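You operate a simulated robot arm through the tools that you are given. There is no shell and no other tool. Be economical: measure what you need, move in short steps, check, and stop when the job is done.

You run a simulated two-armed robot. Do the job below in one go: nothing can be reset, and whatever is moved stays where it is left.

Task
Pick up the tea tin labelled "Black Tea" from the top of the dining table with one hand, pass it to the other hand and put it on the top of the side cabinet. Set down upright: tea tin.

Only the result counts: the job must be done as asked and must still hold three seconds after the hand-in. Knocking over, shifting, dropping, spilling or breaking anything else fails it.

Robot
Two 6-joint arms with two-finger parallel grippers on one trunk, on a base that drives. Base frame: it is fixed to the floor where the robot stands at the start and does not move with it; the origin is under the middle of the robot, x ahead of it, y to its left, z up. Lengths are in cm, angles in rad, forces in N, time in s.
The left shoulder is at the start at [-10.7, 17.7, 71], the right one opposite. With the tool pointing down near the work surface each hand reaches from about 10 to 68 cm from the robot's upright axis, wherever it stands, measured 20 degrees to its own side. Places, roughly: top of the side cabinet (53x25 cm) [-126, 54, 62]. Payload 1.57 kg a hand.
The tool frame of a hand sits at the grasp point between the pads (the TCP): z along the fingers, y along the line on which they close. The tips reach 3 cm beyond it. The gripper opens to 8 cm. The fingers are 1.7 cm wide and 1.2 cm thick; the gripper's body (4 by 8.2 cm) begins 8 cm behind the TCP.
Orientation is that of the tool frame in the base frame, as a unit quaternion [w, x, y, z]. With the fingers straight down and closing along the base's y, the tool's x points along the base's -x, its y along +y and its z along -z.

Tools
- The arms move only by the tool play_rows. It takes "left_steps", "right_steps" or both (then of equal length, played together; a hand with none holds still); each is a list of rows, each an object (a shift or turn left out is 0, a gripper value left out holds the last) with "delta_pos": the shift along the tool's x, y, z in units of 50 mm (1.0 is 50 mm), a list of three; "turn": the turn, a rotation vector about the tool's x, y, z in units of 6 degrees (1.0 is 6 degrees), a list of three; "hand": the closure in counts, from 0 (fully open) to 255 (shut). In form: [{"delta_pos": [tx, ty, tz], "turn": [wx, wy, wz], "hand": hand}, ...]. A call has 1 to 8 rows; each row shifts and turns the commanded pose from where the row before left it, along the tool's axes as they then stand. A call with a number of a shift or a turn outside -1 to 1 is refused whole. Each row takes 0.2 s and may step no farther than 5 cm and 0.15 rad from the row before; otherwise, or with a gripper value out of range, the whole call is refused. A pose out of reach is approached as far as the arm can. The call stops where the force on the tool passes 40 N (or 10 N more than at its start, if that is more) or the arm is blocked; 0.2 s more then pass. The fingers move at their own pace (about 7.2 cm/s each) and stop on an object; they squeeze with about 31 N. The grip force told is the motor's: it shows also when the fingers shut on nothing. Time passes only in rows, and 0.2 s behind the last, so rows that do not move let the fingers close. It gives the time, the measured TCP pose, the force on the tool (base axes), the opening and the grip force at its end, in the units of the frame above (readings bear some noise), with the torque about the TCP (base axes, N m) and any sound that the robot's microphone picked up.
- Cameras (640 x 400 px; columns grow to the right, rows downward): "scene" is now at [5.1, 0.02, 143.82]; the picture's right is [-0.01, -1.00, 0.00], its down [-0.67, 0.01, -0.74] and it looks along [0.74, -0.01, -0.67] (base axes); focal length 277 px, centre (320, 200). "left" rides on the left gripper at [7.2, 0.7, -12.2] in its tool frame; the picture's right is [-0.09, 1.00, 0.00], its down [-0.84, -0.08, -0.54] and it looks along [-0.54, -0.05, 0.84] (tool axes); focal length 238 px, centre (320, 200). "right" rides on the right gripper at [7.2, -0.7, -12.2] in its tool frame; the picture's right is [0.09, 1.00, 0.00], its down [-0.84, 0.08, -0.54] and it looks along [-0.54, 0.05, 0.84] (tool axes); focal length 238 px, centre (320, 200). There is no depth. A picture from a camera that has moved, and an enlarged one, comes with that camera's place and axes in the base frame and with its lens.
- camera(camera): a new picture of that camera. No time passes.
- slide_trunk(by): slides the trunk up (or, below 0, down) by that many cm; the arms and the scene camera ride with it, the base frame stays. It gives what a move gives, with no picture.
- roll_base(legs): drives the robot by 1 to 6 legs, each [ahead, left, turn to the left] in cm, cm and rad, along the robot's own axes; the way and the turn of a leg run together, so that a leg with both is an arc; at most 150 cm and 3.142 rad a leg. The arms and the cameras ride along, it lands a little off, and it stops where it bumps. It gives what a move gives.
- turn_head(pan, tilt): turns the head with the scene camera to pan (to the left, within 2.496 rad either way) and tilt (down, from -0.506 to 1.204), counted from straight ahead of the robot. It gives what a move gives.
- enlarge(camera, box): a new picture of the part [left, top, right, bottom] of that camera's present view, enlarged. No time passes.
- hand_in(): hands the job in; it is judged then, once.

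Go step by step. Nothing tells you exact positions but the pictures and the camera data: compare them with the known pose of the tool, close in by small moves and look again before you grip or let go. The budget is 120 turns and 92 pictures, counting those below and the enlarged ones. Unless the task says otherwise, let go and move clear before handing in, and close with one line.

The tools are called as name(argument=value, ...) on one line, values as JSON. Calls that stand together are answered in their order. play_rows: Moves the arms, as the interface text tells. Its arguments: {"type":"object","properties":{"left_steps":{"type":"array","items":{"type":"object","properties":{"delta_pos":{"type":"array","items":{"type":"number"}},"turn":{"type":"array","items":{"type":"number"}},"hand":{"type":"number"}}}},"right_steps":{"type":"array","items":{"type":"object","properties":{"delta_pos":{"type":"array","items":{"type":"number"}},"turn":{"type":"array","items":{"type":"number"}},"hand":{"type":"number"}}}}},"required":[]} The other tools are called the same way: slide_trunk (by) slides the trunk up or down; roll_base (legs) drives the base; turn_head (pan, tilt) turns the head that bears the scene camera; camera (camera) takes a picture; enlarge (camera, box) takes an enlarged picture of a part of a camera's view; hand_in () hands the job in.

At the start:

```text
clock: 0.0
left_eef_pos: [46.51, 14.76, 98.02]
left_tool_rot: [0.0, -0.001, 1.0, 0.0]
left_ft_force: [-0.4, 0.6, 0.2]
left_ft_torque: [0.04, 0.02, -0.01]
left_gripper_width: 7.99
left_grasp_force: 0.2
right_eef_pos: [41.04, -24.34, 99.14]
right_tool_rot: [0.001, 0.0, 1.0, 0.0]
right_ft_force: [0.9, 0.0, 1.0]
right_ft_torque: [0.0, -0.01, 0.0]
right_gripper_width: 8.02
right_grasp_force: 0.1
trunk travel left (down, up): [-15.0, 17.8]
robot x, y, heading: [0.14, -0.11, 0.0]
head pan, tilt: [-0.01, 0.738]
```

scene: 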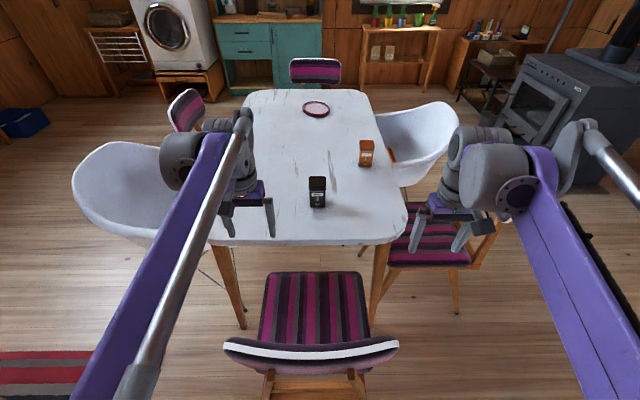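
right: 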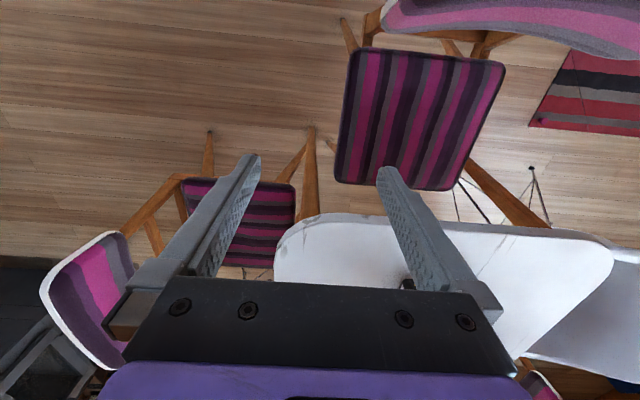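
left: 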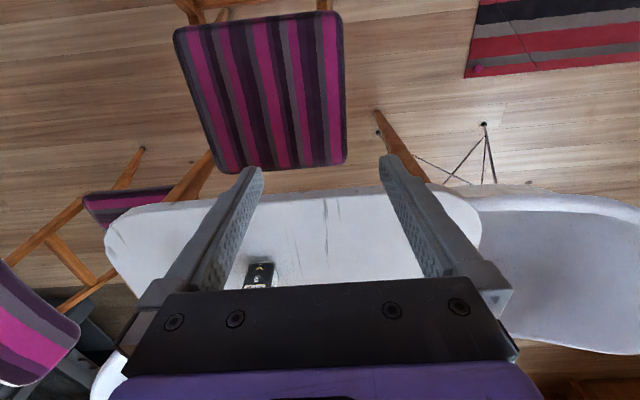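

I see two tins on the table, a black one and an orange one. I'll enlarge both to read the labels.

enlarge(camera="scene", box=[280, 130, 400, 220])

```text
4.44 times, centred on (340, 175) of scene
camera zoom: at [5.1, 0.02, 143.82], right [-0.01, -1.0, 0.0], down [-0.67, 0.01, -0.74], along [0.74, -0.01, -0.67], focal length 1231 px, centre (231, 311)
```

zoom: 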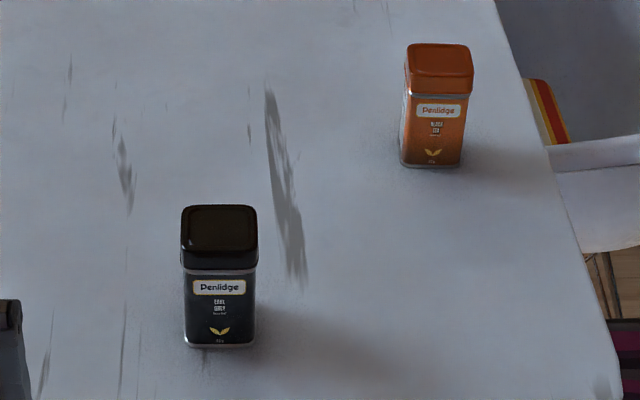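

The orange tin seems to read "Black Tea", and the black one "Earl Grey". I'll zoom in closer to be sure.

enlarge(camera="scene", box=[352, 136, 384, 168])

enlarge(camera="scene", box=[300, 60, 420, 250])

```text
12.50 times, centred on (368, 152) of scene
camera zoom: at [5.1, 0.02, 143.82], right [-0.01, -1.0, 0.0], down [-0.67, 0.01, -0.74], along [0.74, -0.01, -0.67], focal length 3462 px, centre (-280, 800)
```

zoom: 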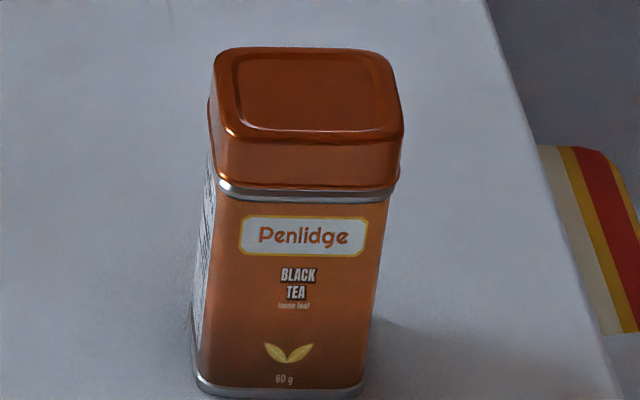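

```text
2.11 times, centred on (360, 155) of scene
camera zoom: at [5.1, 0.02, 143.82], right [-0.01, -1.0, 0.0], down [-0.67, 0.01, -0.74], along [0.74, -0.01, -0.67], focal length 583 px, centre (236, 295)
```

zoom: 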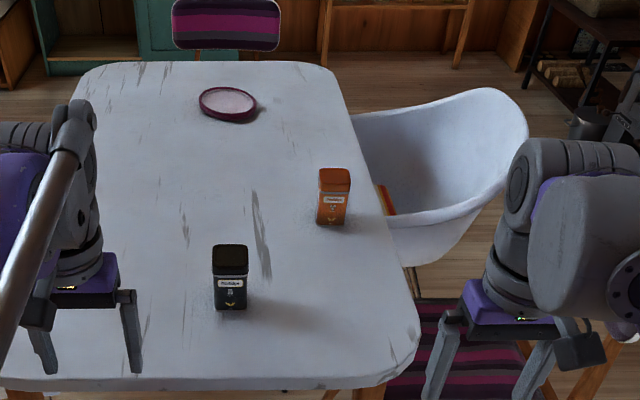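

The orange tin is Black Tea, at about (103, -20) on a table top near z = 75.5. Chairs stand in the way, so I'll look down and around to plan the approach.

turn_head(pan=0, tilt=1.204)

camera(camera="scene")

turn_head(pan=-0.8, tilt=0.8)

camera(camera="scene")

turn_head(pan=2.4, tilt=0.6)

camera(camera="scene")

```text
clock: 0.9
left_eef_pos: [46.56, 14.73, 98.12]
left_tool_rot: [0.0, 0.0, 1.0, 0.0]
left_ft_force: [0.2, -0.9, -0.4]
left_ft_torque: [0.02, -0.01, -0.01]
left_gripper_width: 8.01
left_grasp_force: 0.0
right_eef_pos: [41.05, -24.3, 99.23]
right_tool_rot: [0.0, 0.0, 1.0, 0.0]
right_ft_force: [-0.9, -0.3, 0.0]
right_ft_torque: [0.01, 0.0, 0.0]
right_gripper_width: 7.98
right_grasp_force: 0.0
trunk travel left (down, up): [-15.0, 17.8]
robot x, y, heading: [-0.02, 0.27, -0.001]
head pan, tilt: [0.0, 1.201]
```

```text
85 pictures are left
camera scene: at [2.36, 0.11, 140.56], right [0.0, -1.0, 0.0], down [-0.93, 0.0, -0.36], along [0.36, 0.0, -0.93], focal length 277 px, centre (320, 200)
```

scene: 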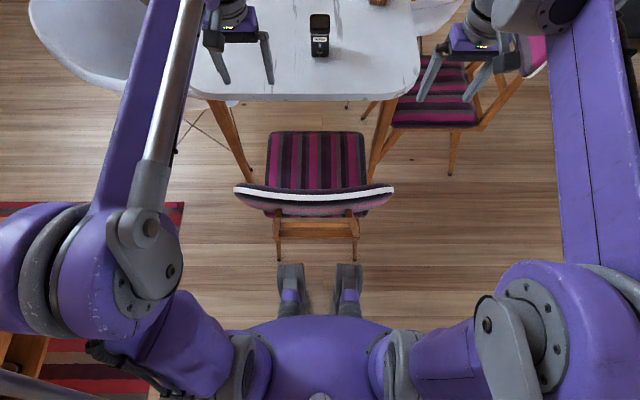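

```text
clock: 2.0
left_eef_pos: [46.44, 14.63, 98.09]
left_tool_rot: [0.0, 0.0, 1.0, -0.001]
left_ft_force: [0.0, 0.5, 0.2]
left_ft_torque: [-0.01, 0.02, 0.04]
left_gripper_width: 7.99
left_grasp_force: 0.1
right_eef_pos: [40.92, -24.45, 99.17]
right_tool_rot: [0.001, 0.0, 1.0, 0.0]
right_ft_force: [0.1, 0.1, 0.5]
right_ft_torque: [0.01, -0.03, 0.0]
right_gripper_width: 8.0
right_grasp_force: 0.0
trunk travel left (down, up): [-15.0, 17.8]
robot x, y, heading: [0.46, -0.14, 0.003]
head pan, tilt: [-0.799, 0.799]
```

```text
84 pictures are left
camera scene: at [2.4, -5.67, 143.32], right [-0.72, -0.7, 0.0], down [-0.5, 0.51, -0.7], along [0.49, -0.5, -0.72], focal length 277 px, centre (320, 200)
```

scene: 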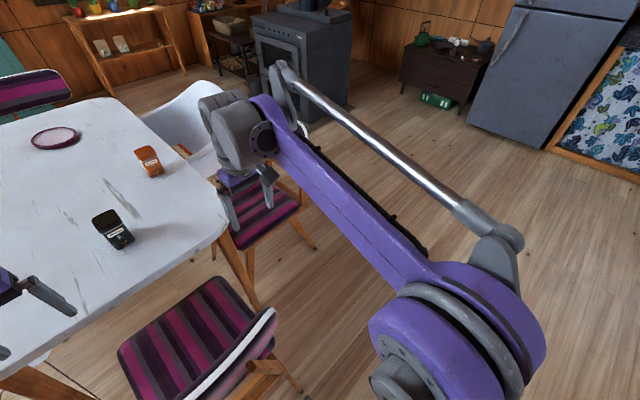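

```text
clock: 4.8
left_eef_pos: [46.59, 14.75, 98.21]
left_tool_rot: [0.0, 0.0, 1.0, 0.0]
left_ft_force: [-0.4, 0.7, 1.0]
left_ft_torque: [-0.01, 0.02, 0.01]
left_gripper_width: 8.01
left_grasp_force: 0.1
right_eef_pos: [41.06, -24.45, 99.21]
right_tool_rot: [0.0, 0.0, 1.0, 0.0]
right_ft_force: [-0.5, 0.3, 0.3]
right_ft_torque: [-0.03, 0.02, 0.05]
right_gripper_width: 8.01
right_grasp_force: 0.0
trunk travel left (down, up): [-15.0, 17.8]
robot x, y, heading: [-0.31, -0.37, 0.004]
head pan, tilt: [2.4, 0.6]
```

```text
83 pictures are left
camera scene: at [-9.75, 6.08, 145.01], right [0.68, 0.74, 0.0], down [0.42, -0.38, -0.83], along [-0.61, 0.56, -0.56], focal length 277 px, centre (320, 200)
```

scene: 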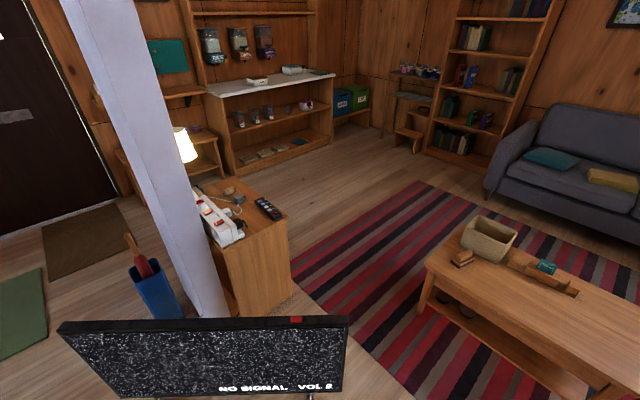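

Black Tea is the orange tin, near (103, -20, 75.5). A chair blocks the front, so I'll back off a little and sidestep to the right, then look again.

roll_base(legs=[[-4, 0, 0], [0, -57, 0]])

turn_head(pan=0, tilt=0.95)

camera(camera="scene")

```text
clock: 10.8
left_eef_pos: [42.46, -42.85, 98.03]
left_tool_rot: [0.0, 0.004, 1.0, -0.001]
left_ft_force: [0.6, -0.5, 0.0]
left_ft_torque: [-0.03, 0.0, 0.0]
left_gripper_width: 8.01
left_grasp_force: 0.0
right_eef_pos: [36.67, -81.94, 99.09]
right_tool_rot: [0.0, 0.003, 1.0, -0.001]
right_ft_force: [-0.3, -0.6, -0.7]
right_ft_torque: [0.03, 0.01, 0.01]
right_gripper_width: 8.01
right_grasp_force: 0.1
trunk travel left (down, up): [-15.0, 17.8]
robot x, y, heading: [-4.28, -57.31, -0.01]
head pan, tilt: [2.4, 0.6]
```

```text
clock: 12.9
left_eef_pos: [42.44, -42.76, 98.09]
left_tool_rot: [0.0, 0.003, 1.0, 0.0]
left_ft_force: [-0.6, 0.0, 0.9]
left_ft_torque: [0.0, 0.03, 0.0]
left_gripper_width: 8.0
left_grasp_force: 0.0
right_eef_pos: [36.74, -81.95, 99.31]
right_tool_rot: [0.0, 0.003, 1.0, -0.001]
right_ft_force: [-0.3, -0.1, 0.0]
right_ft_torque: [0.02, 0.02, -0.01]
right_gripper_width: 8.0
right_grasp_force: 0.1
trunk travel left (down, up): [-15.0, 17.8]
robot x, y, heading: [-4.28, -57.14, -0.006]
head pan, tilt: [0.0, 0.949]
```

```text
82 pictures are left
camera scene: at [-0.14, -57.13, 142.17], right [-0.01, -1.0, 0.0], down [-0.81, 0.01, -0.58], along [0.58, 0.0, -0.81], focal length 277 px, centre (320, 200)
```

scene: 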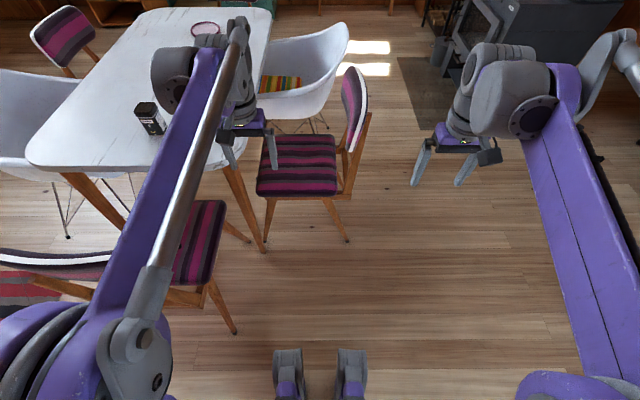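

The way ahead is clear on the floor: the chair legs start at x ≥ 73 and my feet will reach about 66. I'll drive ahead to x ≈ 45.

roll_base(legs=[[49, 0, 0]])

camera(camera="scene")

camera(camera="left")

```text
clock: 15.9
left_eef_pos: [91.87, -43.02, 98.11]
left_tool_rot: [0.0, 0.003, 1.0, 0.0]
left_ft_force: [0.3, -0.2, 0.2]
left_ft_torque: [0.0, 0.03, 0.04]
left_gripper_width: 7.99
left_grasp_force: 0.1
right_eef_pos: [86.14, -82.23, 99.16]
right_tool_rot: [0.001, 0.003, 1.0, -0.001]
right_ft_force: [0.6, -0.4, 0.4]
right_ft_torque: [-0.03, 0.02, -0.02]
right_gripper_width: 8.0
right_grasp_force: 0.1
trunk travel left (down, up): [-15.0, 17.8]
robot x, y, heading: [45.51, -57.4, -0.008]
head pan, tilt: [0.0, 0.949]
```

```text
81 pictures are left
camera scene: at [49.27, -57.46, 142.17], right [-0.01, -1.0, 0.0], down [-0.81, 0.01, -0.58], along [0.58, 0.0, -0.81], focal length 277 px, centre (320, 200)
```

scene: 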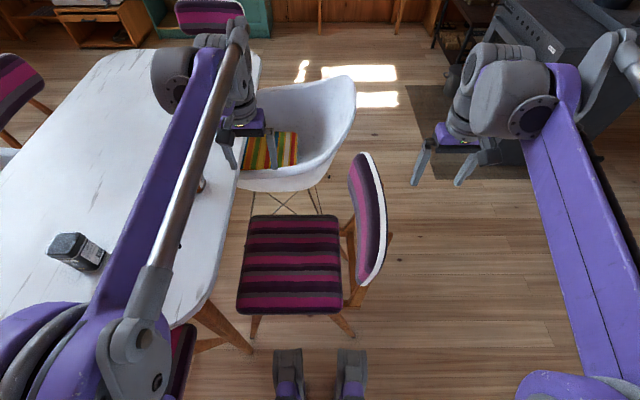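

```text
80 pictures are left
camera left: at [84.58, -42.41, 110.2], right [0.1, 1.0, 0.0], down [0.84, -0.08, 0.54], along [0.54, -0.05, -0.84], focal length 238 px, centre (320, 200)
```

left: 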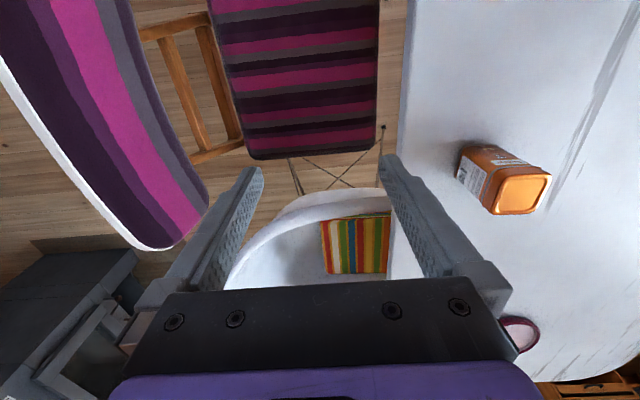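

The left camera puts the tin's centre near (102.5, -19.8), square to the base axes. I'll tilt the left tool 45° forward and move it level with the tin, so it can grip low and leave the top free for the other hand.

play_rows(left_steps=[{"delta_pos": [0, 0.58, 0], "turn": [0, -1, 0], "hand": 0}, {"delta_pos": [0, 0.58, 0], "turn": [0, -1, 0]}, {"delta_pos": [0, 0.58, 0], "turn": [0, -1, 0]}, {"delta_pos": [0, 0.58, 0], "turn": [0, -1, 0]}, {"delta_pos": [0, 0.58, 0], "turn": [0, -1, 0]}, {"delta_pos": [0, 0.58, 0], "turn": [0, -1, 0]}, {"delta_pos": [0, 0.58, 0], "turn": [0, -1, 0]}, {"delta_pos": [0, 0.58, 0], "turn": [0, -0.5, 0]}])

camera(camera="left")

```text
clock: 17.7
left_eef_pos: [92.0, -19.92, 98.25]
left_tool_rot: [0.384, 0.003, 0.923, -0.001]
left_ft_force: [0.4, -0.3, -0.9]
left_ft_torque: [0.03, 0.03, -0.01]
left_gripper_width: 7.99
left_grasp_force: 0.1
right_eef_pos: [86.02, -82.13, 99.13]
right_tool_rot: [0.0, 0.004, 1.0, -0.001]
right_ft_force: [0.6, 0.1, -0.7]
right_ft_torque: [0.0, 0.0, 0.0]
right_gripper_width: 7.99
right_grasp_force: 0.1
trunk travel left (down, up): [-15.0, 17.8]
robot x, y, heading: [45.51, -57.61, -0.008]
head pan, tilt: [0.0, 0.949]
```

```text
79 pictures are left
camera left: at [78.15, -19.14, 101.63], right [0.07, 1.0, 0.07], down [0.21, -0.08, 0.98], along [0.98, -0.06, -0.21], focal length 238 px, centre (320, 200)
```

left: 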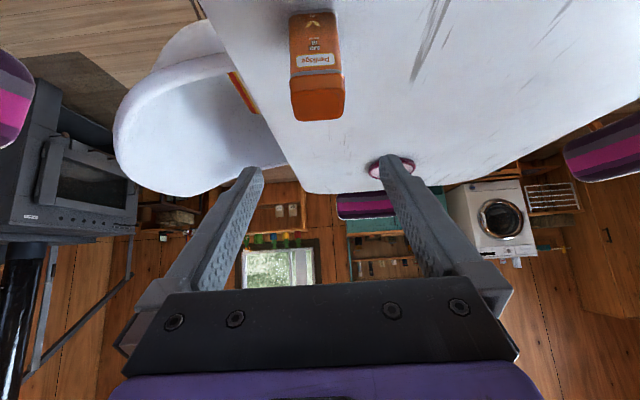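

The tin is well centred on the hand in y. I'll line up on the 45° approach and advance to about 10 cm short of the grasp.

play_rows(left_steps=[{"delta_pos": [0.6, 0, 0]}, {"delta_pos": [0.61, 0, 0.3]}, {"delta_pos": [0, 0, 0.6]}, {"delta_pos": [0, 0, 0.6]}, {"delta_pos": [0, 0, 0.65]}, {"delta_pos": [0, 0, 0]}])

camera(camera="left")

camera(camera="scene")

```text
clock: 19.1
left_eef_pos: [95.4, -20.0, 85.98]
left_tool_rot: [0.383, 0.004, 0.924, -0.002]
left_ft_force: [0.5, -0.2, 0.6]
left_ft_torque: [0.03, 0.01, -0.02]
left_gripper_width: 8.01
left_grasp_force: 0.0
right_eef_pos: [85.91, -82.21, 99.19]
right_tool_rot: [0.0, 0.003, 1.0, 0.0]
right_ft_force: [0.7, -0.1, -0.3]
right_ft_torque: [-0.03, 0.0, 0.01]
right_gripper_width: 8.01
right_grasp_force: 0.0
trunk travel left (down, up): [-15.0, 17.8]
robot x, y, heading: [45.25, -57.86, -0.009]
head pan, tilt: [0.0, 0.949]
```

```text
78 pictures are left
camera left: at [81.61, -19.28, 89.57], right [0.07, 1.0, 0.07], down [0.21, -0.08, 0.97], along [0.98, -0.06, -0.21], focal length 238 px, centre (320, 200)
```

left: 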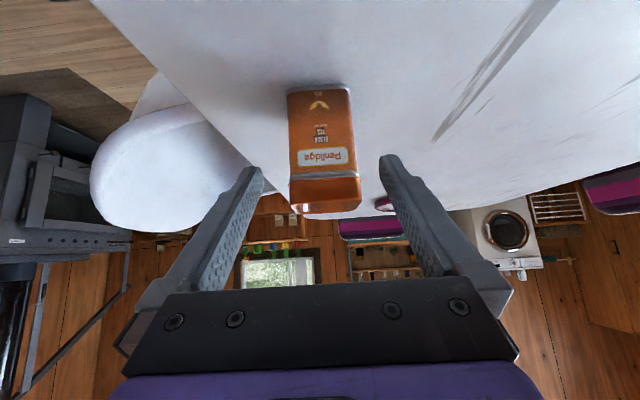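

```text
77 pictures are left
camera scene: at [49.17, -57.49, 142.18], right [-0.01, -1.0, 0.0], down [-0.81, 0.01, -0.58], along [0.58, 0.0, -0.81], focal length 277 px, centre (320, 200)
```

scene: 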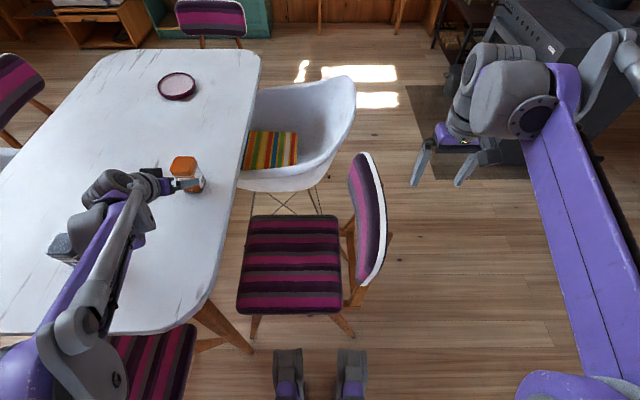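

The tin sits centred between the fingers at about 5.6 cm wide, and I'm on line with it. I'll advance the last 10 cm with the hand open.

play_rows(left_steps=[{"delta_pos": [-0.06, 0.01, 0.5]}, {"delta_pos": [-0.06, 0.01, 0.5]}, {"delta_pos": [0, 0, 0.4]}, {"delta_pos": [0, 0, 0.4]}, {"delta_pos": [0, 0, 0.2]}, {"delta_pos": [0, 0, 0]}])

camera(camera="left")

```text
clock: 20.5
left_eef_pos: [102.71, -19.88, 79.42]
left_tool_rot: [0.383, 0.003, 0.924, -0.002]
left_ft_force: [-0.4, 0.3, -0.2]
left_ft_torque: [-0.01, 0.0, 0.01]
left_gripper_width: 7.98
left_grasp_force: 0.2
right_eef_pos: [86.06, -82.23, 99.14]
right_tool_rot: [0.0, 0.004, 1.0, 0.0]
right_ft_force: [0.2, 0.2, -0.2]
right_ft_torque: [-0.02, -0.02, 0.0]
right_gripper_width: 7.99
right_grasp_force: 0.1
trunk travel left (down, up): [-15.0, 17.8]
robot x, y, heading: [44.93, -57.27, -0.009]
head pan, tilt: [0.0, 0.949]
```

```text
76 pictures are left
camera left: at [89.0, -19.2, 82.96], right [0.07, 1.0, 0.07], down [0.21, -0.08, 0.97], along [0.98, -0.06, -0.21], focal length 238 px, centre (320, 200)
```

left: 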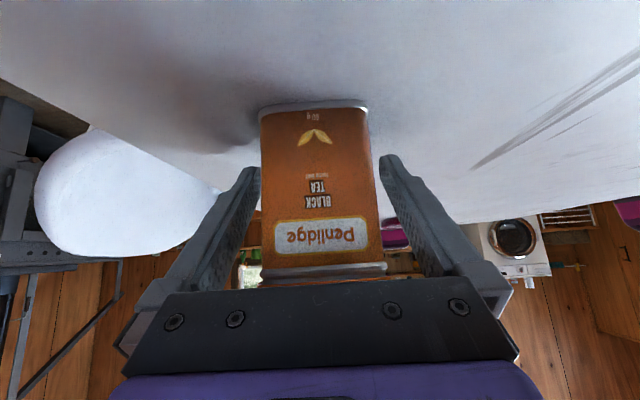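

The fingers flank the lower half of the tin, so I'll close them.

play_rows(left_steps=[{"hand": 255}, {}, {}, {}, {}])

camera(camera="left")

```text
clock: 21.7
left_eef_pos: [102.56, -19.89, 79.61]
left_tool_rot: [0.383, 0.003, 0.924, -0.001]
left_ft_force: [0.4, -0.3, 0.0]
left_ft_torque: [-0.06, -0.01, -0.03]
left_gripper_width: 5.56
left_grasp_force: 30.8
right_eef_pos: [86.17, -82.18, 99.23]
right_tool_rot: [0.0, 0.004, 1.0, 0.0]
right_ft_force: [0.3, 0.9, -0.2]
right_ft_torque: [-0.02, -0.04, -0.03]
right_gripper_width: 8.02
right_grasp_force: 0.1
trunk travel left (down, up): [-15.0, 17.8]
robot x, y, heading: [45.06, -57.17, -0.006]
head pan, tilt: [0.0, 0.949]
```

```text
75 pictures are left
camera left: at [88.99, -19.2, 82.98], right [0.07, 1.0, 0.07], down [0.21, -0.08, 0.97], along [0.98, -0.06, -0.21], focal length 238 px, centre (320, 200)
```

left: 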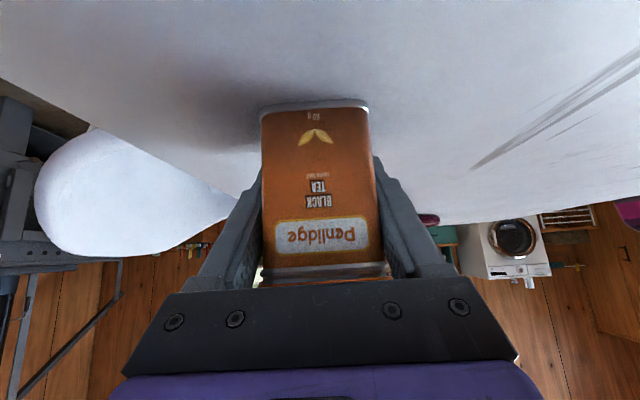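

Gripped at 5.6 cm. I'll lift straight up about 16 cm and check.

play_rows(left_steps=[{"delta_pos": [-0.2, 0, -0.2]}, {"delta_pos": [-0.5, 0, -0.5]}, {"delta_pos": [-0.5, 0, -0.5]}, {"delta_pos": [-0.5, 0, -0.5]}, {"delta_pos": [-0.5, 0, -0.5]}, {"delta_pos": [0, 0, 0]}])

camera(camera="scene")

```text
clock: 23.1
left_eef_pos: [102.85, -19.82, 95.23]
left_tool_rot: [0.383, 0.003, 0.924, -0.002]
left_ft_force: [0.3, 0.5, -2.3]
left_ft_torque: [0.02, -0.01, 0.0]
left_gripper_width: 5.57
left_grasp_force: 31.5
right_eef_pos: [85.93, -82.23, 99.19]
right_tool_rot: [0.0, 0.004, 1.0, 0.0]
right_ft_force: [0.4, 1.6, -0.3]
right_ft_torque: [0.01, 0.04, 0.01]
right_gripper_width: 8.03
right_grasp_force: 0.1
trunk travel left (down, up): [-15.0, 17.8]
robot x, y, heading: [45.22, -57.49, -0.007]
head pan, tilt: [0.0, 0.949]
```

```text
74 pictures are left
camera scene: at [49.26, -57.44, 142.17], right [-0.01, -1.0, 0.0], down [-0.81, 0.01, -0.58], along [0.58, 0.0, -0.81], focal length 277 px, centre (320, 200)
```

scene: 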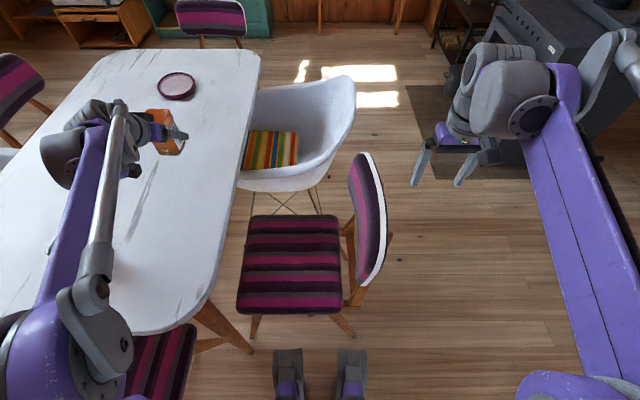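

The tin is held upright. I'll back away from the table, then look around for the handover and the route.

roll_base(legs=[[-50, 0, 0]])

turn_head(pan=-2.496, tilt=0.6)

camera(camera="scene")

turn_head(pan=2.496, tilt=0.6)

camera(camera="scene")

```text
clock: 26.0
left_eef_pos: [52.25, -19.53, 95.32]
left_tool_rot: [0.382, 0.002, 0.924, -0.001]
left_ft_force: [-0.5, 0.0, -2.0]
left_ft_torque: [-0.03, 0.0, -0.01]
left_gripper_width: 5.56
left_grasp_force: 30.6
right_eef_pos: [35.47, -81.87, 99.3]
right_tool_rot: [-0.001, 0.002, 1.0, 0.0]
right_ft_force: [-0.6, -0.2, -0.5]
right_ft_torque: [-0.03, -0.02, -0.01]
right_gripper_width: 7.97
right_grasp_force: 0.0
trunk travel left (down, up): [-15.0, 17.8]
robot x, y, heading: [-5.43, -57.65, -0.003]
head pan, tilt: [0.0, 0.949]
```

```text
clock: 28.3
left_eef_pos: [52.24, -19.42, 95.19]
left_tool_rot: [0.383, 0.003, 0.924, -0.001]
left_ft_force: [0.2, 0.3, -2.4]
left_ft_torque: [0.04, -0.01, -0.04]
left_gripper_width: 5.56
left_grasp_force: 31.0
right_eef_pos: [35.51, -81.8, 99.25]
right_tool_rot: [0.0, 0.002, 1.0, 0.0]
right_ft_force: [-0.9, 0.5, 0.6]
right_ft_torque: [-0.05, -0.02, -0.01]
right_gripper_width: 8.01
right_grasp_force: 0.1
trunk travel left (down, up): [-15.0, 17.8]
robot x, y, heading: [-5.56, -57.21, -0.007]
head pan, tilt: [-2.496, 0.6]
```

```text
73 pictures are left
camera scene: at [-15.69, -62.37, 145.01], right [-0.6, 0.8, 0.0], down [0.45, 0.34, -0.83], along [-0.66, -0.49, -0.56], focal length 277 px, centre (320, 200)
```

scene: 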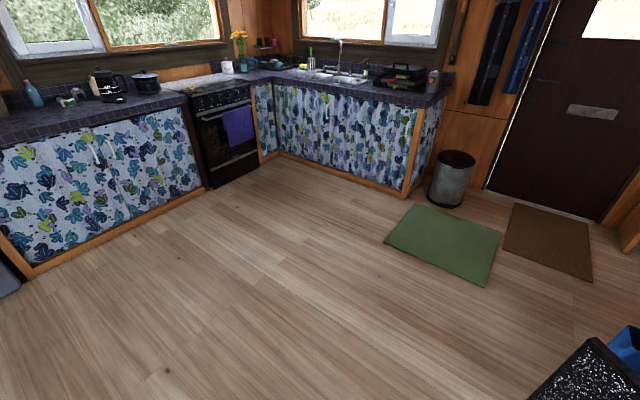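

```text
clock: 32.2
left_eef_pos: [52.24, -19.49, 95.23]
left_tool_rot: [0.383, 0.003, 0.924, -0.001]
left_ft_force: [-0.3, 0.0, -2.4]
left_ft_torque: [0.01, -0.03, 0.02]
left_gripper_width: 5.55
left_grasp_force: 31.0
right_eef_pos: [35.43, -81.95, 99.24]
right_tool_rot: [0.0, 0.003, 1.0, 0.0]
right_ft_force: [0.1, 0.5, 0.0]
right_ft_torque: [0.01, 0.0, 0.0]
right_gripper_width: 8.0
right_grasp_force: 0.1
trunk travel left (down, up): [-15.0, 17.8]
robot x, y, heading: [-5.5, -57.18, -0.006]
head pan, tilt: [2.496, 0.6]
```

```text
72 pictures are left
camera scene: at [-15.63, -51.73, 145.01], right [0.61, 0.8, 0.0], down [0.45, -0.34, -0.83], along [-0.66, 0.5, -0.56], focal length 277 px, centre (320, 200)
```

scene: 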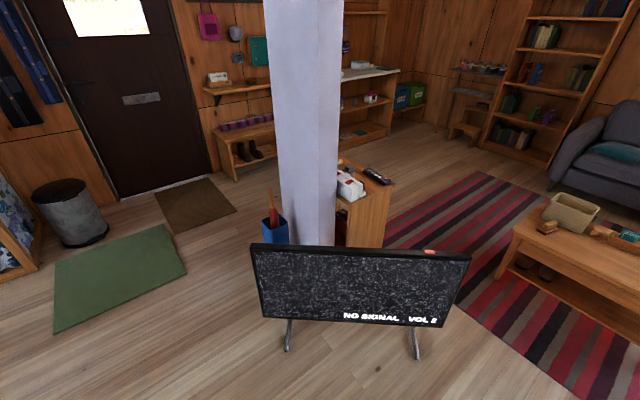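

The pillar and the TV stand (top about z 60) shield the cabinet, so I'll reach it from its west end later. First the handover: I'll bring the tin to in front of the robot with the left hand.

play_rows(left_steps=[{"delta_pos": [0.4, -0.825, -0.083]}, {"delta_pos": [0.4, -0.825, -0.083]}, {"delta_pos": [0.4, -0.825, -0.083]}, {"delta_pos": [0.4, -0.825, -0.083]}, {"delta_pos": [0.4, -0.825, -0.083]}, {"delta_pos": [0.4, -0.825, -0.083]}, {"delta_pos": [0.4, -0.825, -0.083]}, {"delta_pos": [0.4, -0.825, -0.083]}])

turn_head(pan=0, tilt=0.8)

camera(camera="scene")

camera(camera="right")

```text
clock: 34.0
left_eef_pos: [38.58, -52.32, 86.17]
left_tool_rot: [0.383, 0.002, 0.924, 0.0]
left_ft_force: [0.1, -0.4, -2.0]
left_ft_torque: [0.02, -0.01, -0.01]
left_gripper_width: 5.54
left_grasp_force: 30.9
right_eef_pos: [35.46, -81.86, 99.18]
right_tool_rot: [0.0, 0.003, 1.0, 0.001]
right_ft_force: [-0.3, 0.1, -0.7]
right_ft_torque: [0.01, 0.0, 0.02]
right_gripper_width: 7.99
right_grasp_force: 0.1
trunk travel left (down, up): [-15.0, 17.8]
robot x, y, heading: [-5.52, -57.32, -0.006]
head pan, tilt: [2.496, 0.6]
```

```text
clock: 36.3
left_eef_pos: [38.72, -52.26, 86.12]
left_tool_rot: [0.382, 0.003, 0.924, -0.001]
left_ft_force: [1.1, 0.0, -2.5]
left_ft_torque: [0.0, -0.03, 0.0]
left_gripper_width: 5.53
left_grasp_force: 31.2
right_eef_pos: [35.43, -81.84, 99.17]
right_tool_rot: [0.0, 0.003, 1.0, 0.0]
right_ft_force: [0.2, 0.1, -0.9]
right_ft_torque: [0.01, -0.02, 0.01]
right_gripper_width: 8.0
right_grasp_force: 0.0
trunk travel left (down, up): [-15.0, 17.8]
robot x, y, heading: [-5.08, -57.1, -0.007]
head pan, tilt: [0.0, 0.799]
```

```text
71 pictures are left
camera scene: at [-0.54, -57.14, 143.33], right [-0.01, -1.0, 0.0], down [-0.72, 0.0, -0.7], along [0.7, 0.0, -0.72], focal length 277 px, centre (320, 200)
```

scene: 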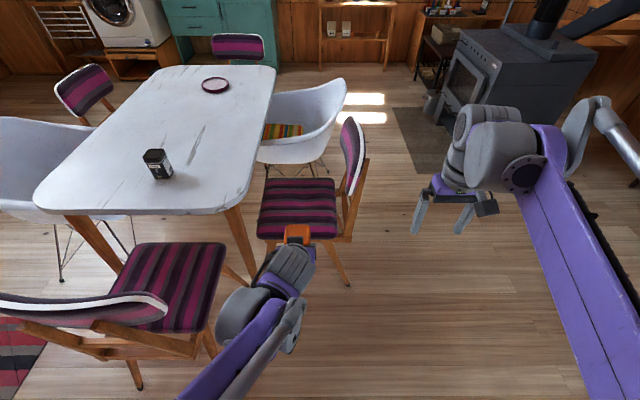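

```text
70 pictures are left
camera right: at [28.39, -82.56, 111.5], right [-0.09, 1.0, 0.0], down [0.84, 0.07, 0.54], along [0.54, 0.05, -0.84], focal length 238 px, centre (320, 200)
```

right: 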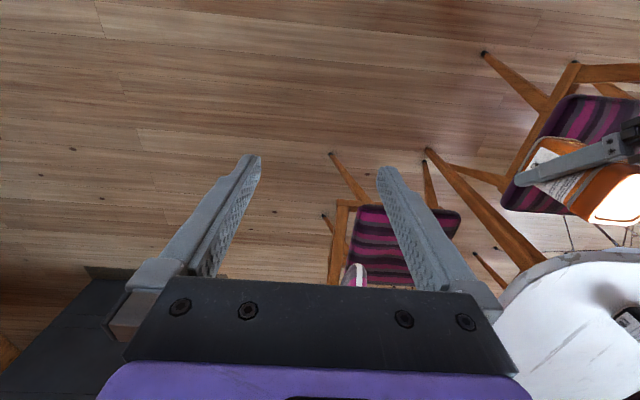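

The tin hangs at about (39, -52.3), top near 92.6. I'll bring the right hand over it, tool down and open, staying above the lid.

play_rows(right_steps=[{"delta_pos": [-0.4, 0, -0.2], "hand": 0}, {"delta_pos": [-0.5, 0.8, -0.2]}, {"delta_pos": [0, 0.85, 0]}, {"delta_pos": [0, 0.85, 0]}, {"delta_pos": [0, 0.85, 0]}, {"delta_pos": [0, 0.85, 0]}, {"delta_pos": [0, 0.85, 0]}, {"delta_pos": [0, 0.85, 0]}])

camera(camera="right")

camera(camera="scene")

```text
clock: 38.1
left_eef_pos: [38.67, -52.22, 86.18]
left_tool_rot: [0.383, 0.002, 0.924, -0.001]
left_ft_force: [0.3, 1.6, -2.2]
left_ft_torque: [-0.02, -0.01, 0.03]
left_gripper_width: 5.54
left_grasp_force: 30.8
right_eef_pos: [40.01, -52.15, 101.22]
right_tool_rot: [0.0, 0.003, 1.0, -0.002]
right_ft_force: [-0.2, 0.4, -0.1]
right_ft_torque: [-0.07, 0.01, -0.02]
right_gripper_width: 7.99
right_grasp_force: 0.0
trunk travel left (down, up): [-15.0, 17.8]
robot x, y, heading: [-5.27, -57.1, -0.008]
head pan, tilt: [0.0, 0.799]
```

```text
69 pictures are left
camera right: at [32.89, -52.8, 113.53], right [-0.09, 1.0, 0.0], down [0.84, 0.07, 0.54], along [0.54, 0.05, -0.84], focal length 238 px, centre (320, 200)
```

right: 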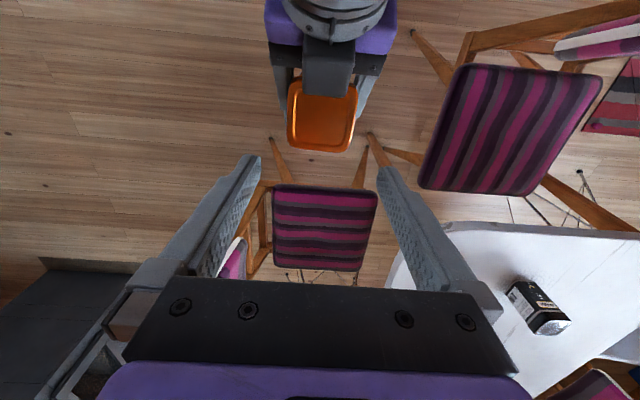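

```text
68 pictures are left
camera scene: at [-0.51, -57.05, 143.32], right [-0.01, -1.0, 0.0], down [-0.72, 0.0, -0.7], along [0.7, 0.0, -0.72], focal length 277 px, centre (320, 200)
```

scene: 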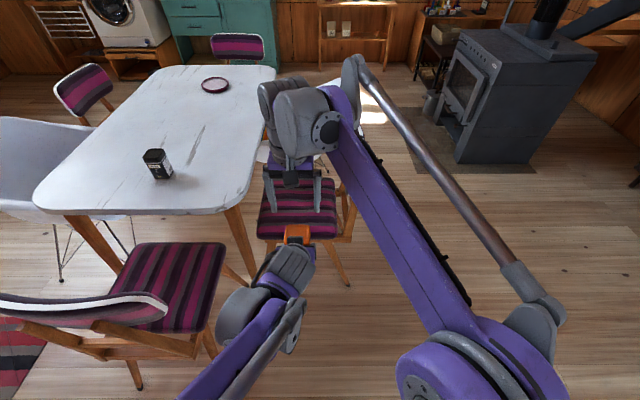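

The tin's top lies under the hand, centred in y. I'll descend about 10 cm around the lid, stopping above the left fingers.

play_rows(right_steps=[{"delta_pos": [0.1, 0.03, 0.4]}, {"delta_pos": [0, 0, 0.4]}, {"delta_pos": [0, 0, 0.4]}, {"delta_pos": [0, 0, 0.4]}, {"delta_pos": [0, 0, 0.4]}, {}])

camera(camera="right")

enlarge(camera="scene", box=[220, 140, 380, 300])

camera(camera="left")

```text
clock: 39.5
left_eef_pos: [38.64, -52.23, 86.14]
left_tool_rot: [0.383, 0.003, 0.924, -0.001]
left_ft_force: [0.1, -0.6, -2.2]
left_ft_torque: [0.02, -0.02, 0.0]
left_gripper_width: 5.55
left_grasp_force: 31.4
right_eef_pos: [39.59, -52.29, 91.04]
right_tool_rot: [0.0, 0.003, 1.0, 0.0]
right_ft_force: [0.3, 0.7, -0.8]
right_ft_torque: [0.02, -0.01, -0.01]
right_gripper_width: 8.02
right_grasp_force: 0.1
trunk travel left (down, up): [-15.0, 17.8]
robot x, y, heading: [-5.77, -57.03, -0.004]
head pan, tilt: [0.0, 0.799]
```

```text
67 pictures are left
camera right: at [32.47, -52.95, 103.37], right [-0.09, 1.0, 0.0], down [0.84, 0.07, 0.54], along [0.54, 0.05, -0.84], focal length 238 px, centre (320, 200)
```

right: 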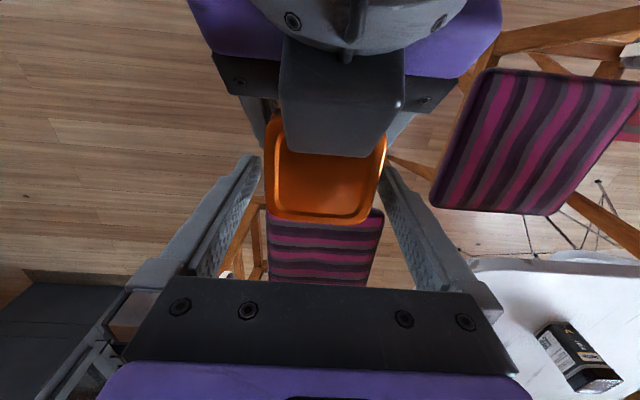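

```text
2.50 times, centred on (300, 220) of scene
camera zoom: at [-0.55, -57.15, 143.33], right [-0.01, -1.0, 0.0], down [-0.72, 0.0, -0.7], along [0.7, 0.0, -0.72], focal length 692 px, centre (370, 150)
```

zoom: 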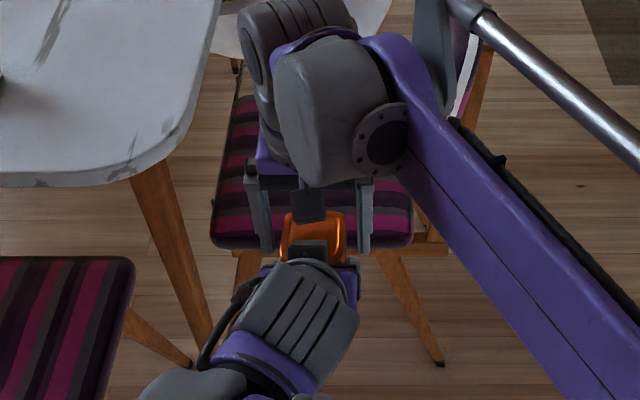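

```text
65 pictures are left
camera left: at [24.91, -51.55, 89.62], right [0.07, 1.0, 0.07], down [0.21, -0.08, 0.97], along [0.98, -0.06, -0.21], focal length 238 px, centre (320, 200)
```

left: 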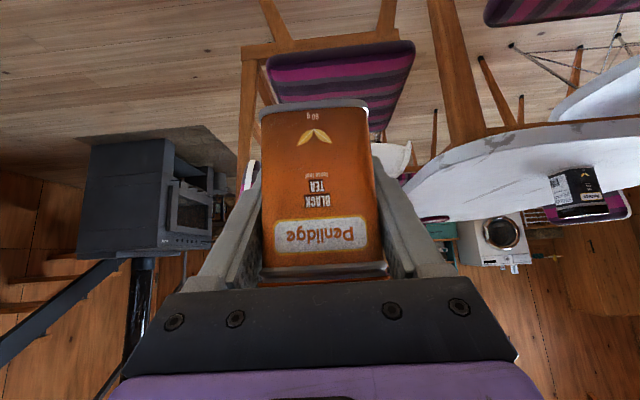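

The right fingers straddle the lid, evenly placed and above the left fingers. I'll close the right hand.

play_rows(right_steps=[{"hand": 255}, {}, {}, {}, {}])

camera(camera="right")

```text
clock: 40.7
left_eef_pos: [38.64, -52.28, 86.17]
left_tool_rot: [0.384, 0.003, 0.923, -0.002]
left_ft_force: [-0.6, 6.5, 3.5]
left_ft_torque: [-0.21, -0.05, -0.2]
left_gripper_width: 5.55
left_grasp_force: 30.9
right_eef_pos: [39.51, -52.29, 91.07]
right_tool_rot: [0.0, 0.002, 1.0, -0.001]
right_ft_force: [-0.3, -6.5, -3.7]
right_ft_torque: [-0.12, -0.06, 0.23]
right_gripper_width: 5.97
right_grasp_force: 31.1
trunk travel left (down, up): [-15.0, 17.8]
robot x, y, heading: [-5.21, -57.19, 0.002]
head pan, tilt: [0.0, 0.799]
```

```text
64 pictures are left
camera right: at [32.48, -52.97, 103.39], right [-0.09, 1.0, 0.0], down [0.84, 0.07, 0.54], along [0.54, 0.05, -0.84], focal length 238 px, centre (320, 200)
```

right: 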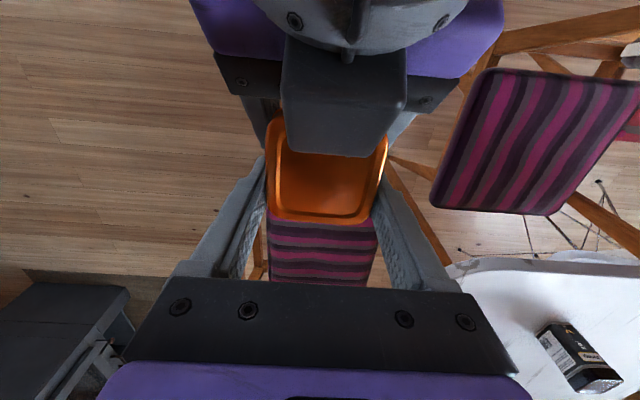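

Both hands hold it (right 5.97 cm on the lid). I'll open the left hand and withdraw it back along its own axis.

play_rows(left_steps=[{"hand": 0}, {}, {}, {}])

play_rows(left_steps=[{"delta_pos": [0, 0, -0.3]}, {"delta_pos": [0, 0, -0.6]}, {"delta_pos": [0, 0, -0.6]}, {"delta_pos": [0, 0, -0.6]}, {}])

camera(camera="scene")

camera(camera="left")

```text
clock: 41.7
left_eef_pos: [38.5, -52.23, 86.21]
left_tool_rot: [0.383, 0.002, 0.924, -0.001]
left_ft_force: [0.0, 0.3, -0.5]
left_ft_torque: [0.0, -0.01, 0.04]
left_gripper_width: 8.0
left_grasp_force: 0.1
right_eef_pos: [39.55, -52.31, 91.1]
right_tool_rot: [0.0, 0.003, 1.0, 0.001]
right_ft_force: [-0.6, 0.6, 0.5]
right_ft_torque: [0.02, -0.04, 0.02]
right_gripper_width: 5.95
right_grasp_force: 31.5
trunk travel left (down, up): [-15.0, 17.8]
robot x, y, heading: [-5.44, -57.24, -0.01]
head pan, tilt: [0.0, 0.799]
```

```text
clock: 42.9
left_eef_pos: [30.93, -52.38, 93.7]
left_tool_rot: [0.382, 0.004, 0.924, -0.002]
left_ft_force: [0.2, -0.1, -0.6]
left_ft_torque: [-0.03, 0.03, 0.0]
left_gripper_width: 8.02
left_grasp_force: 0.0
right_eef_pos: [39.56, -52.29, 91.1]
right_tool_rot: [0.0, 0.003, 1.0, 0.0]
right_ft_force: [0.4, 0.9, 0.2]
right_ft_torque: [0.0, -0.05, 0.0]
right_gripper_width: 5.99
right_grasp_force: 31.2
trunk travel left (down, up): [-15.0, 17.8]
robot x, y, heading: [-5.23, -57.1, -0.007]
head pan, tilt: [0.0, 0.799]
```

```text
63 pictures are left
camera scene: at [-0.5, -57.16, 143.32], right [-0.01, -1.0, 0.0], down [-0.72, 0.0, -0.7], along [0.7, 0.0, -0.72], focal length 277 px, centre (320, 200)
```

scene: 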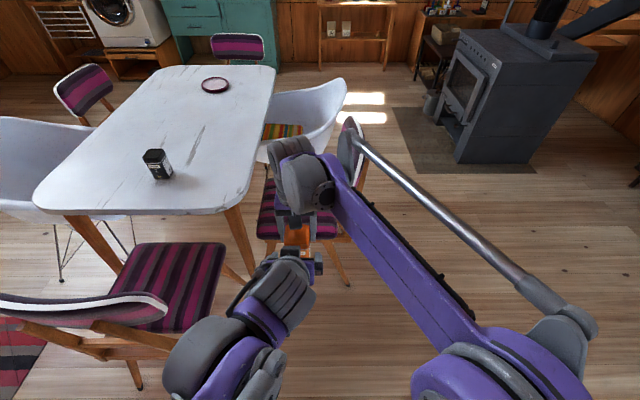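

```text
62 pictures are left
camera left: at [17.14, -51.67, 97.16], right [0.07, 1.0, 0.07], down [0.21, -0.08, 0.97], along [0.98, -0.06, -0.21], focal length 238 px, centre (320, 200)
```

left: 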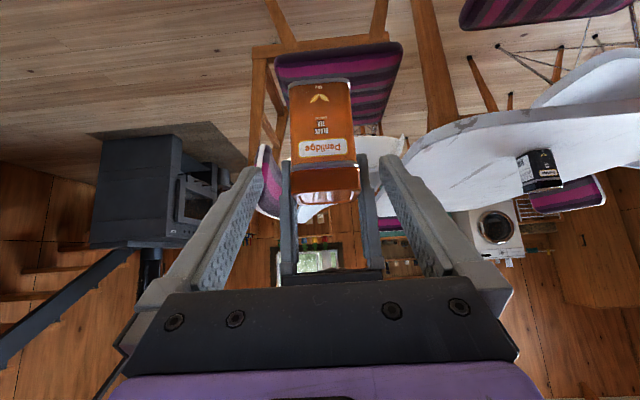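

The handover is clean: the right hand alone holds the tin upright. I'll move the left hand aside to the left.

play_rows(left_steps=[{"delta_pos": [0, 0.7, -0.1]}, {"delta_pos": [0, 0.8, 0]}, {"delta_pos": [0, 0.8, 0]}, {"delta_pos": [0, 0.8, 0]}, {"delta_pos": [0, 0.8, 0]}, {"delta_pos": [0, 0.8, 0]}, {"delta_pos": [0, 0.8, 0]}])

roll_base(legs=[[-85, 0, 0]])

turn_head(pan=2.3, tilt=0.8)

camera(camera="scene")

```text
clock: 44.5
left_eef_pos: [30.76, -24.67, 93.99]
left_tool_rot: [0.383, 0.002, 0.924, -0.001]
left_ft_force: [0.1, -0.1, 0.0]
left_ft_torque: [0.01, 0.0, -0.01]
left_gripper_width: 8.0
left_grasp_force: 0.0
right_eef_pos: [39.61, -52.13, 91.15]
right_tool_rot: [0.0, 0.002, 1.0, 0.0]
right_ft_force: [0.4, 0.7, -0.3]
right_ft_torque: [0.02, -0.04, -0.01]
right_gripper_width: 5.96
right_grasp_force: 30.5
trunk travel left (down, up): [-15.0, 17.8]
robot x, y, heading: [-5.64, -57.13, -0.004]
head pan, tilt: [0.0, 0.799]
```

```text
clock: 49.0
left_eef_pos: [-53.29, -24.37, 94.1]
left_tool_rot: [0.383, 0.003, 0.924, -0.001]
left_ft_force: [-0.7, 0.8, 0.0]
left_ft_torque: [0.0, 0.01, 0.05]
left_gripper_width: 7.96
left_grasp_force: 0.1
right_eef_pos: [-44.67, -51.74, 91.14]
right_tool_rot: [0.001, 0.005, 1.0, 0.0]
right_ft_force: [0.4, -0.6, 0.8]
right_ft_torque: [0.01, -0.06, -0.01]
right_gripper_width: 5.98
right_grasp_force: 30.8
trunk travel left (down, up): [-15.0, 17.8]
robot x, y, heading: [-89.88, -56.7, -0.01]
head pan, tilt: [0.0, 0.799]
```

```text
clock: 51.1
left_eef_pos: [-53.32, -24.29, 94.11]
left_tool_rot: [0.384, 0.004, 0.924, -0.002]
left_ft_force: [0.9, 0.2, 0.8]
left_ft_torque: [0.02, 0.01, 0.0]
left_gripper_width: 7.98
left_grasp_force: 0.1
right_eef_pos: [-44.49, -51.76, 91.1]
right_tool_rot: [0.0, 0.004, 1.0, 0.0]
right_ft_force: [-0.5, -0.3, 0.1]
right_ft_torque: [0.0, -0.03, 0.01]
right_gripper_width: 5.96
right_grasp_force: 30.8
trunk travel left (down, up): [-15.0, 17.8]
robot x, y, heading: [-89.63, -56.42, -0.007]
head pan, tilt: [2.3, 0.799]
```

```text
61 pictures are left
camera scene: at [-98.11, -50.45, 143.33], right [0.75, 0.66, 0.0], down [0.47, -0.54, -0.7], along [-0.46, 0.52, -0.72], focal length 277 px, centre (320, 200)
```

scene: 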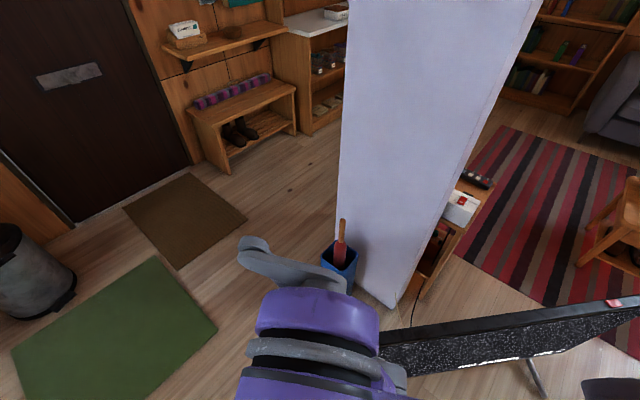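

The pillar spans x ≈ -141 to -110, with the bin at (-145, 14). I'll draw the tin in closer, then drive in stages around the TV's left end to the cabinet's west side.

play_rows(right_steps=[{"delta_pos": [0.6, -0.6, 0]}, {"delta_pos": [0.6, -0.6, 0]}, {"delta_pos": [0.6, -0.4, 0]}, {"delta_pos": [0.5, 0, 0]}])

roll_base(legs=[[-50, 0, 0], [-50, 42, 0]])

turn_head(pan=1.2, tilt=0.8)

camera(camera="scene")

```text
clock: 52.1
left_eef_pos: [-53.33, -24.34, 94.11]
left_tool_rot: [0.382, 0.004, 0.924, -0.001]
left_ft_force: [1.0, -0.6, -0.2]
left_ft_torque: [0.03, 0.02, 0.04]
left_gripper_width: 8.0
left_grasp_force: 0.1
right_eef_pos: [-56.25, -59.87, 90.96]
right_tool_rot: [0.0, 0.004, 1.0, 0.001]
right_ft_force: [-0.5, -0.3, 0.4]
right_ft_torque: [0.04, -0.05, 0.0]
right_gripper_width: 5.97
right_grasp_force: 31.1
trunk travel left (down, up): [-15.0, 17.8]
robot x, y, heading: [-89.68, -56.83, -0.01]
head pan, tilt: [2.3, 0.799]
```

```text
clock: 58.5
left_eef_pos: [-149.99, 14.56, 94.25]
left_tool_rot: [0.383, 0.009, 0.924, -0.011]
left_ft_force: [0.4, -25.7, 6.8]
left_ft_torque: [0.25, -0.09, -0.29]
left_gripper_width: 5.71
left_grasp_force: 0.0
right_eef_pos: [-153.18, -20.06, 90.97]
right_tool_rot: [0.0, 0.006, 1.0, 0.001]
right_ft_force: [-0.5, -0.7, 0.1]
right_ft_torque: [0.03, -0.04, -0.03]
right_gripper_width: 5.97
right_grasp_force: 30.8
trunk travel left (down, up): [-15.0, 17.8]
robot x, y, heading: [-186.58, -16.7, -0.013]
head pan, tilt: [2.3, 0.799]
stopped in leg 2: the force on the tool passed its limit at 61 N (the readings are from after the stop); the commanded pose is now the measured one
```

```text
clock: 59.8
left_eef_pos: [-150.03, 14.78, 94.09]
left_tool_rot: [0.382, 0.008, 0.924, -0.009]
left_ft_force: [3.9, -30.9, -0.2]
left_ft_torque: [-0.01, 0.01, -0.45]
left_gripper_width: 5.24
left_grasp_force: 0.0
right_eef_pos: [-153.13, -20.01, 91.07]
right_tool_rot: [0.0, 0.005, 1.0, 0.001]
right_ft_force: [-0.9, 0.1, -0.7]
right_ft_torque: [0.04, -0.03, -0.01]
right_gripper_width: 5.96
right_grasp_force: 31.1
trunk travel left (down, up): [-15.0, 17.8]
robot x, y, heading: [-186.47, -16.61, -0.004]
head pan, tilt: [1.201, 0.799]
```

```text
60 pictures are left
camera scene: at [-186.71, -9.43, 143.35], right [0.93, -0.37, 0.0], down [-0.27, -0.66, -0.7], along [0.26, 0.65, -0.71], focal length 277 px, centre (320, 200)
```

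scene: 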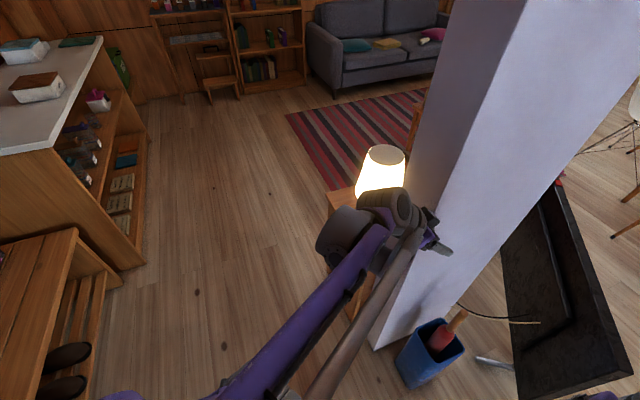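

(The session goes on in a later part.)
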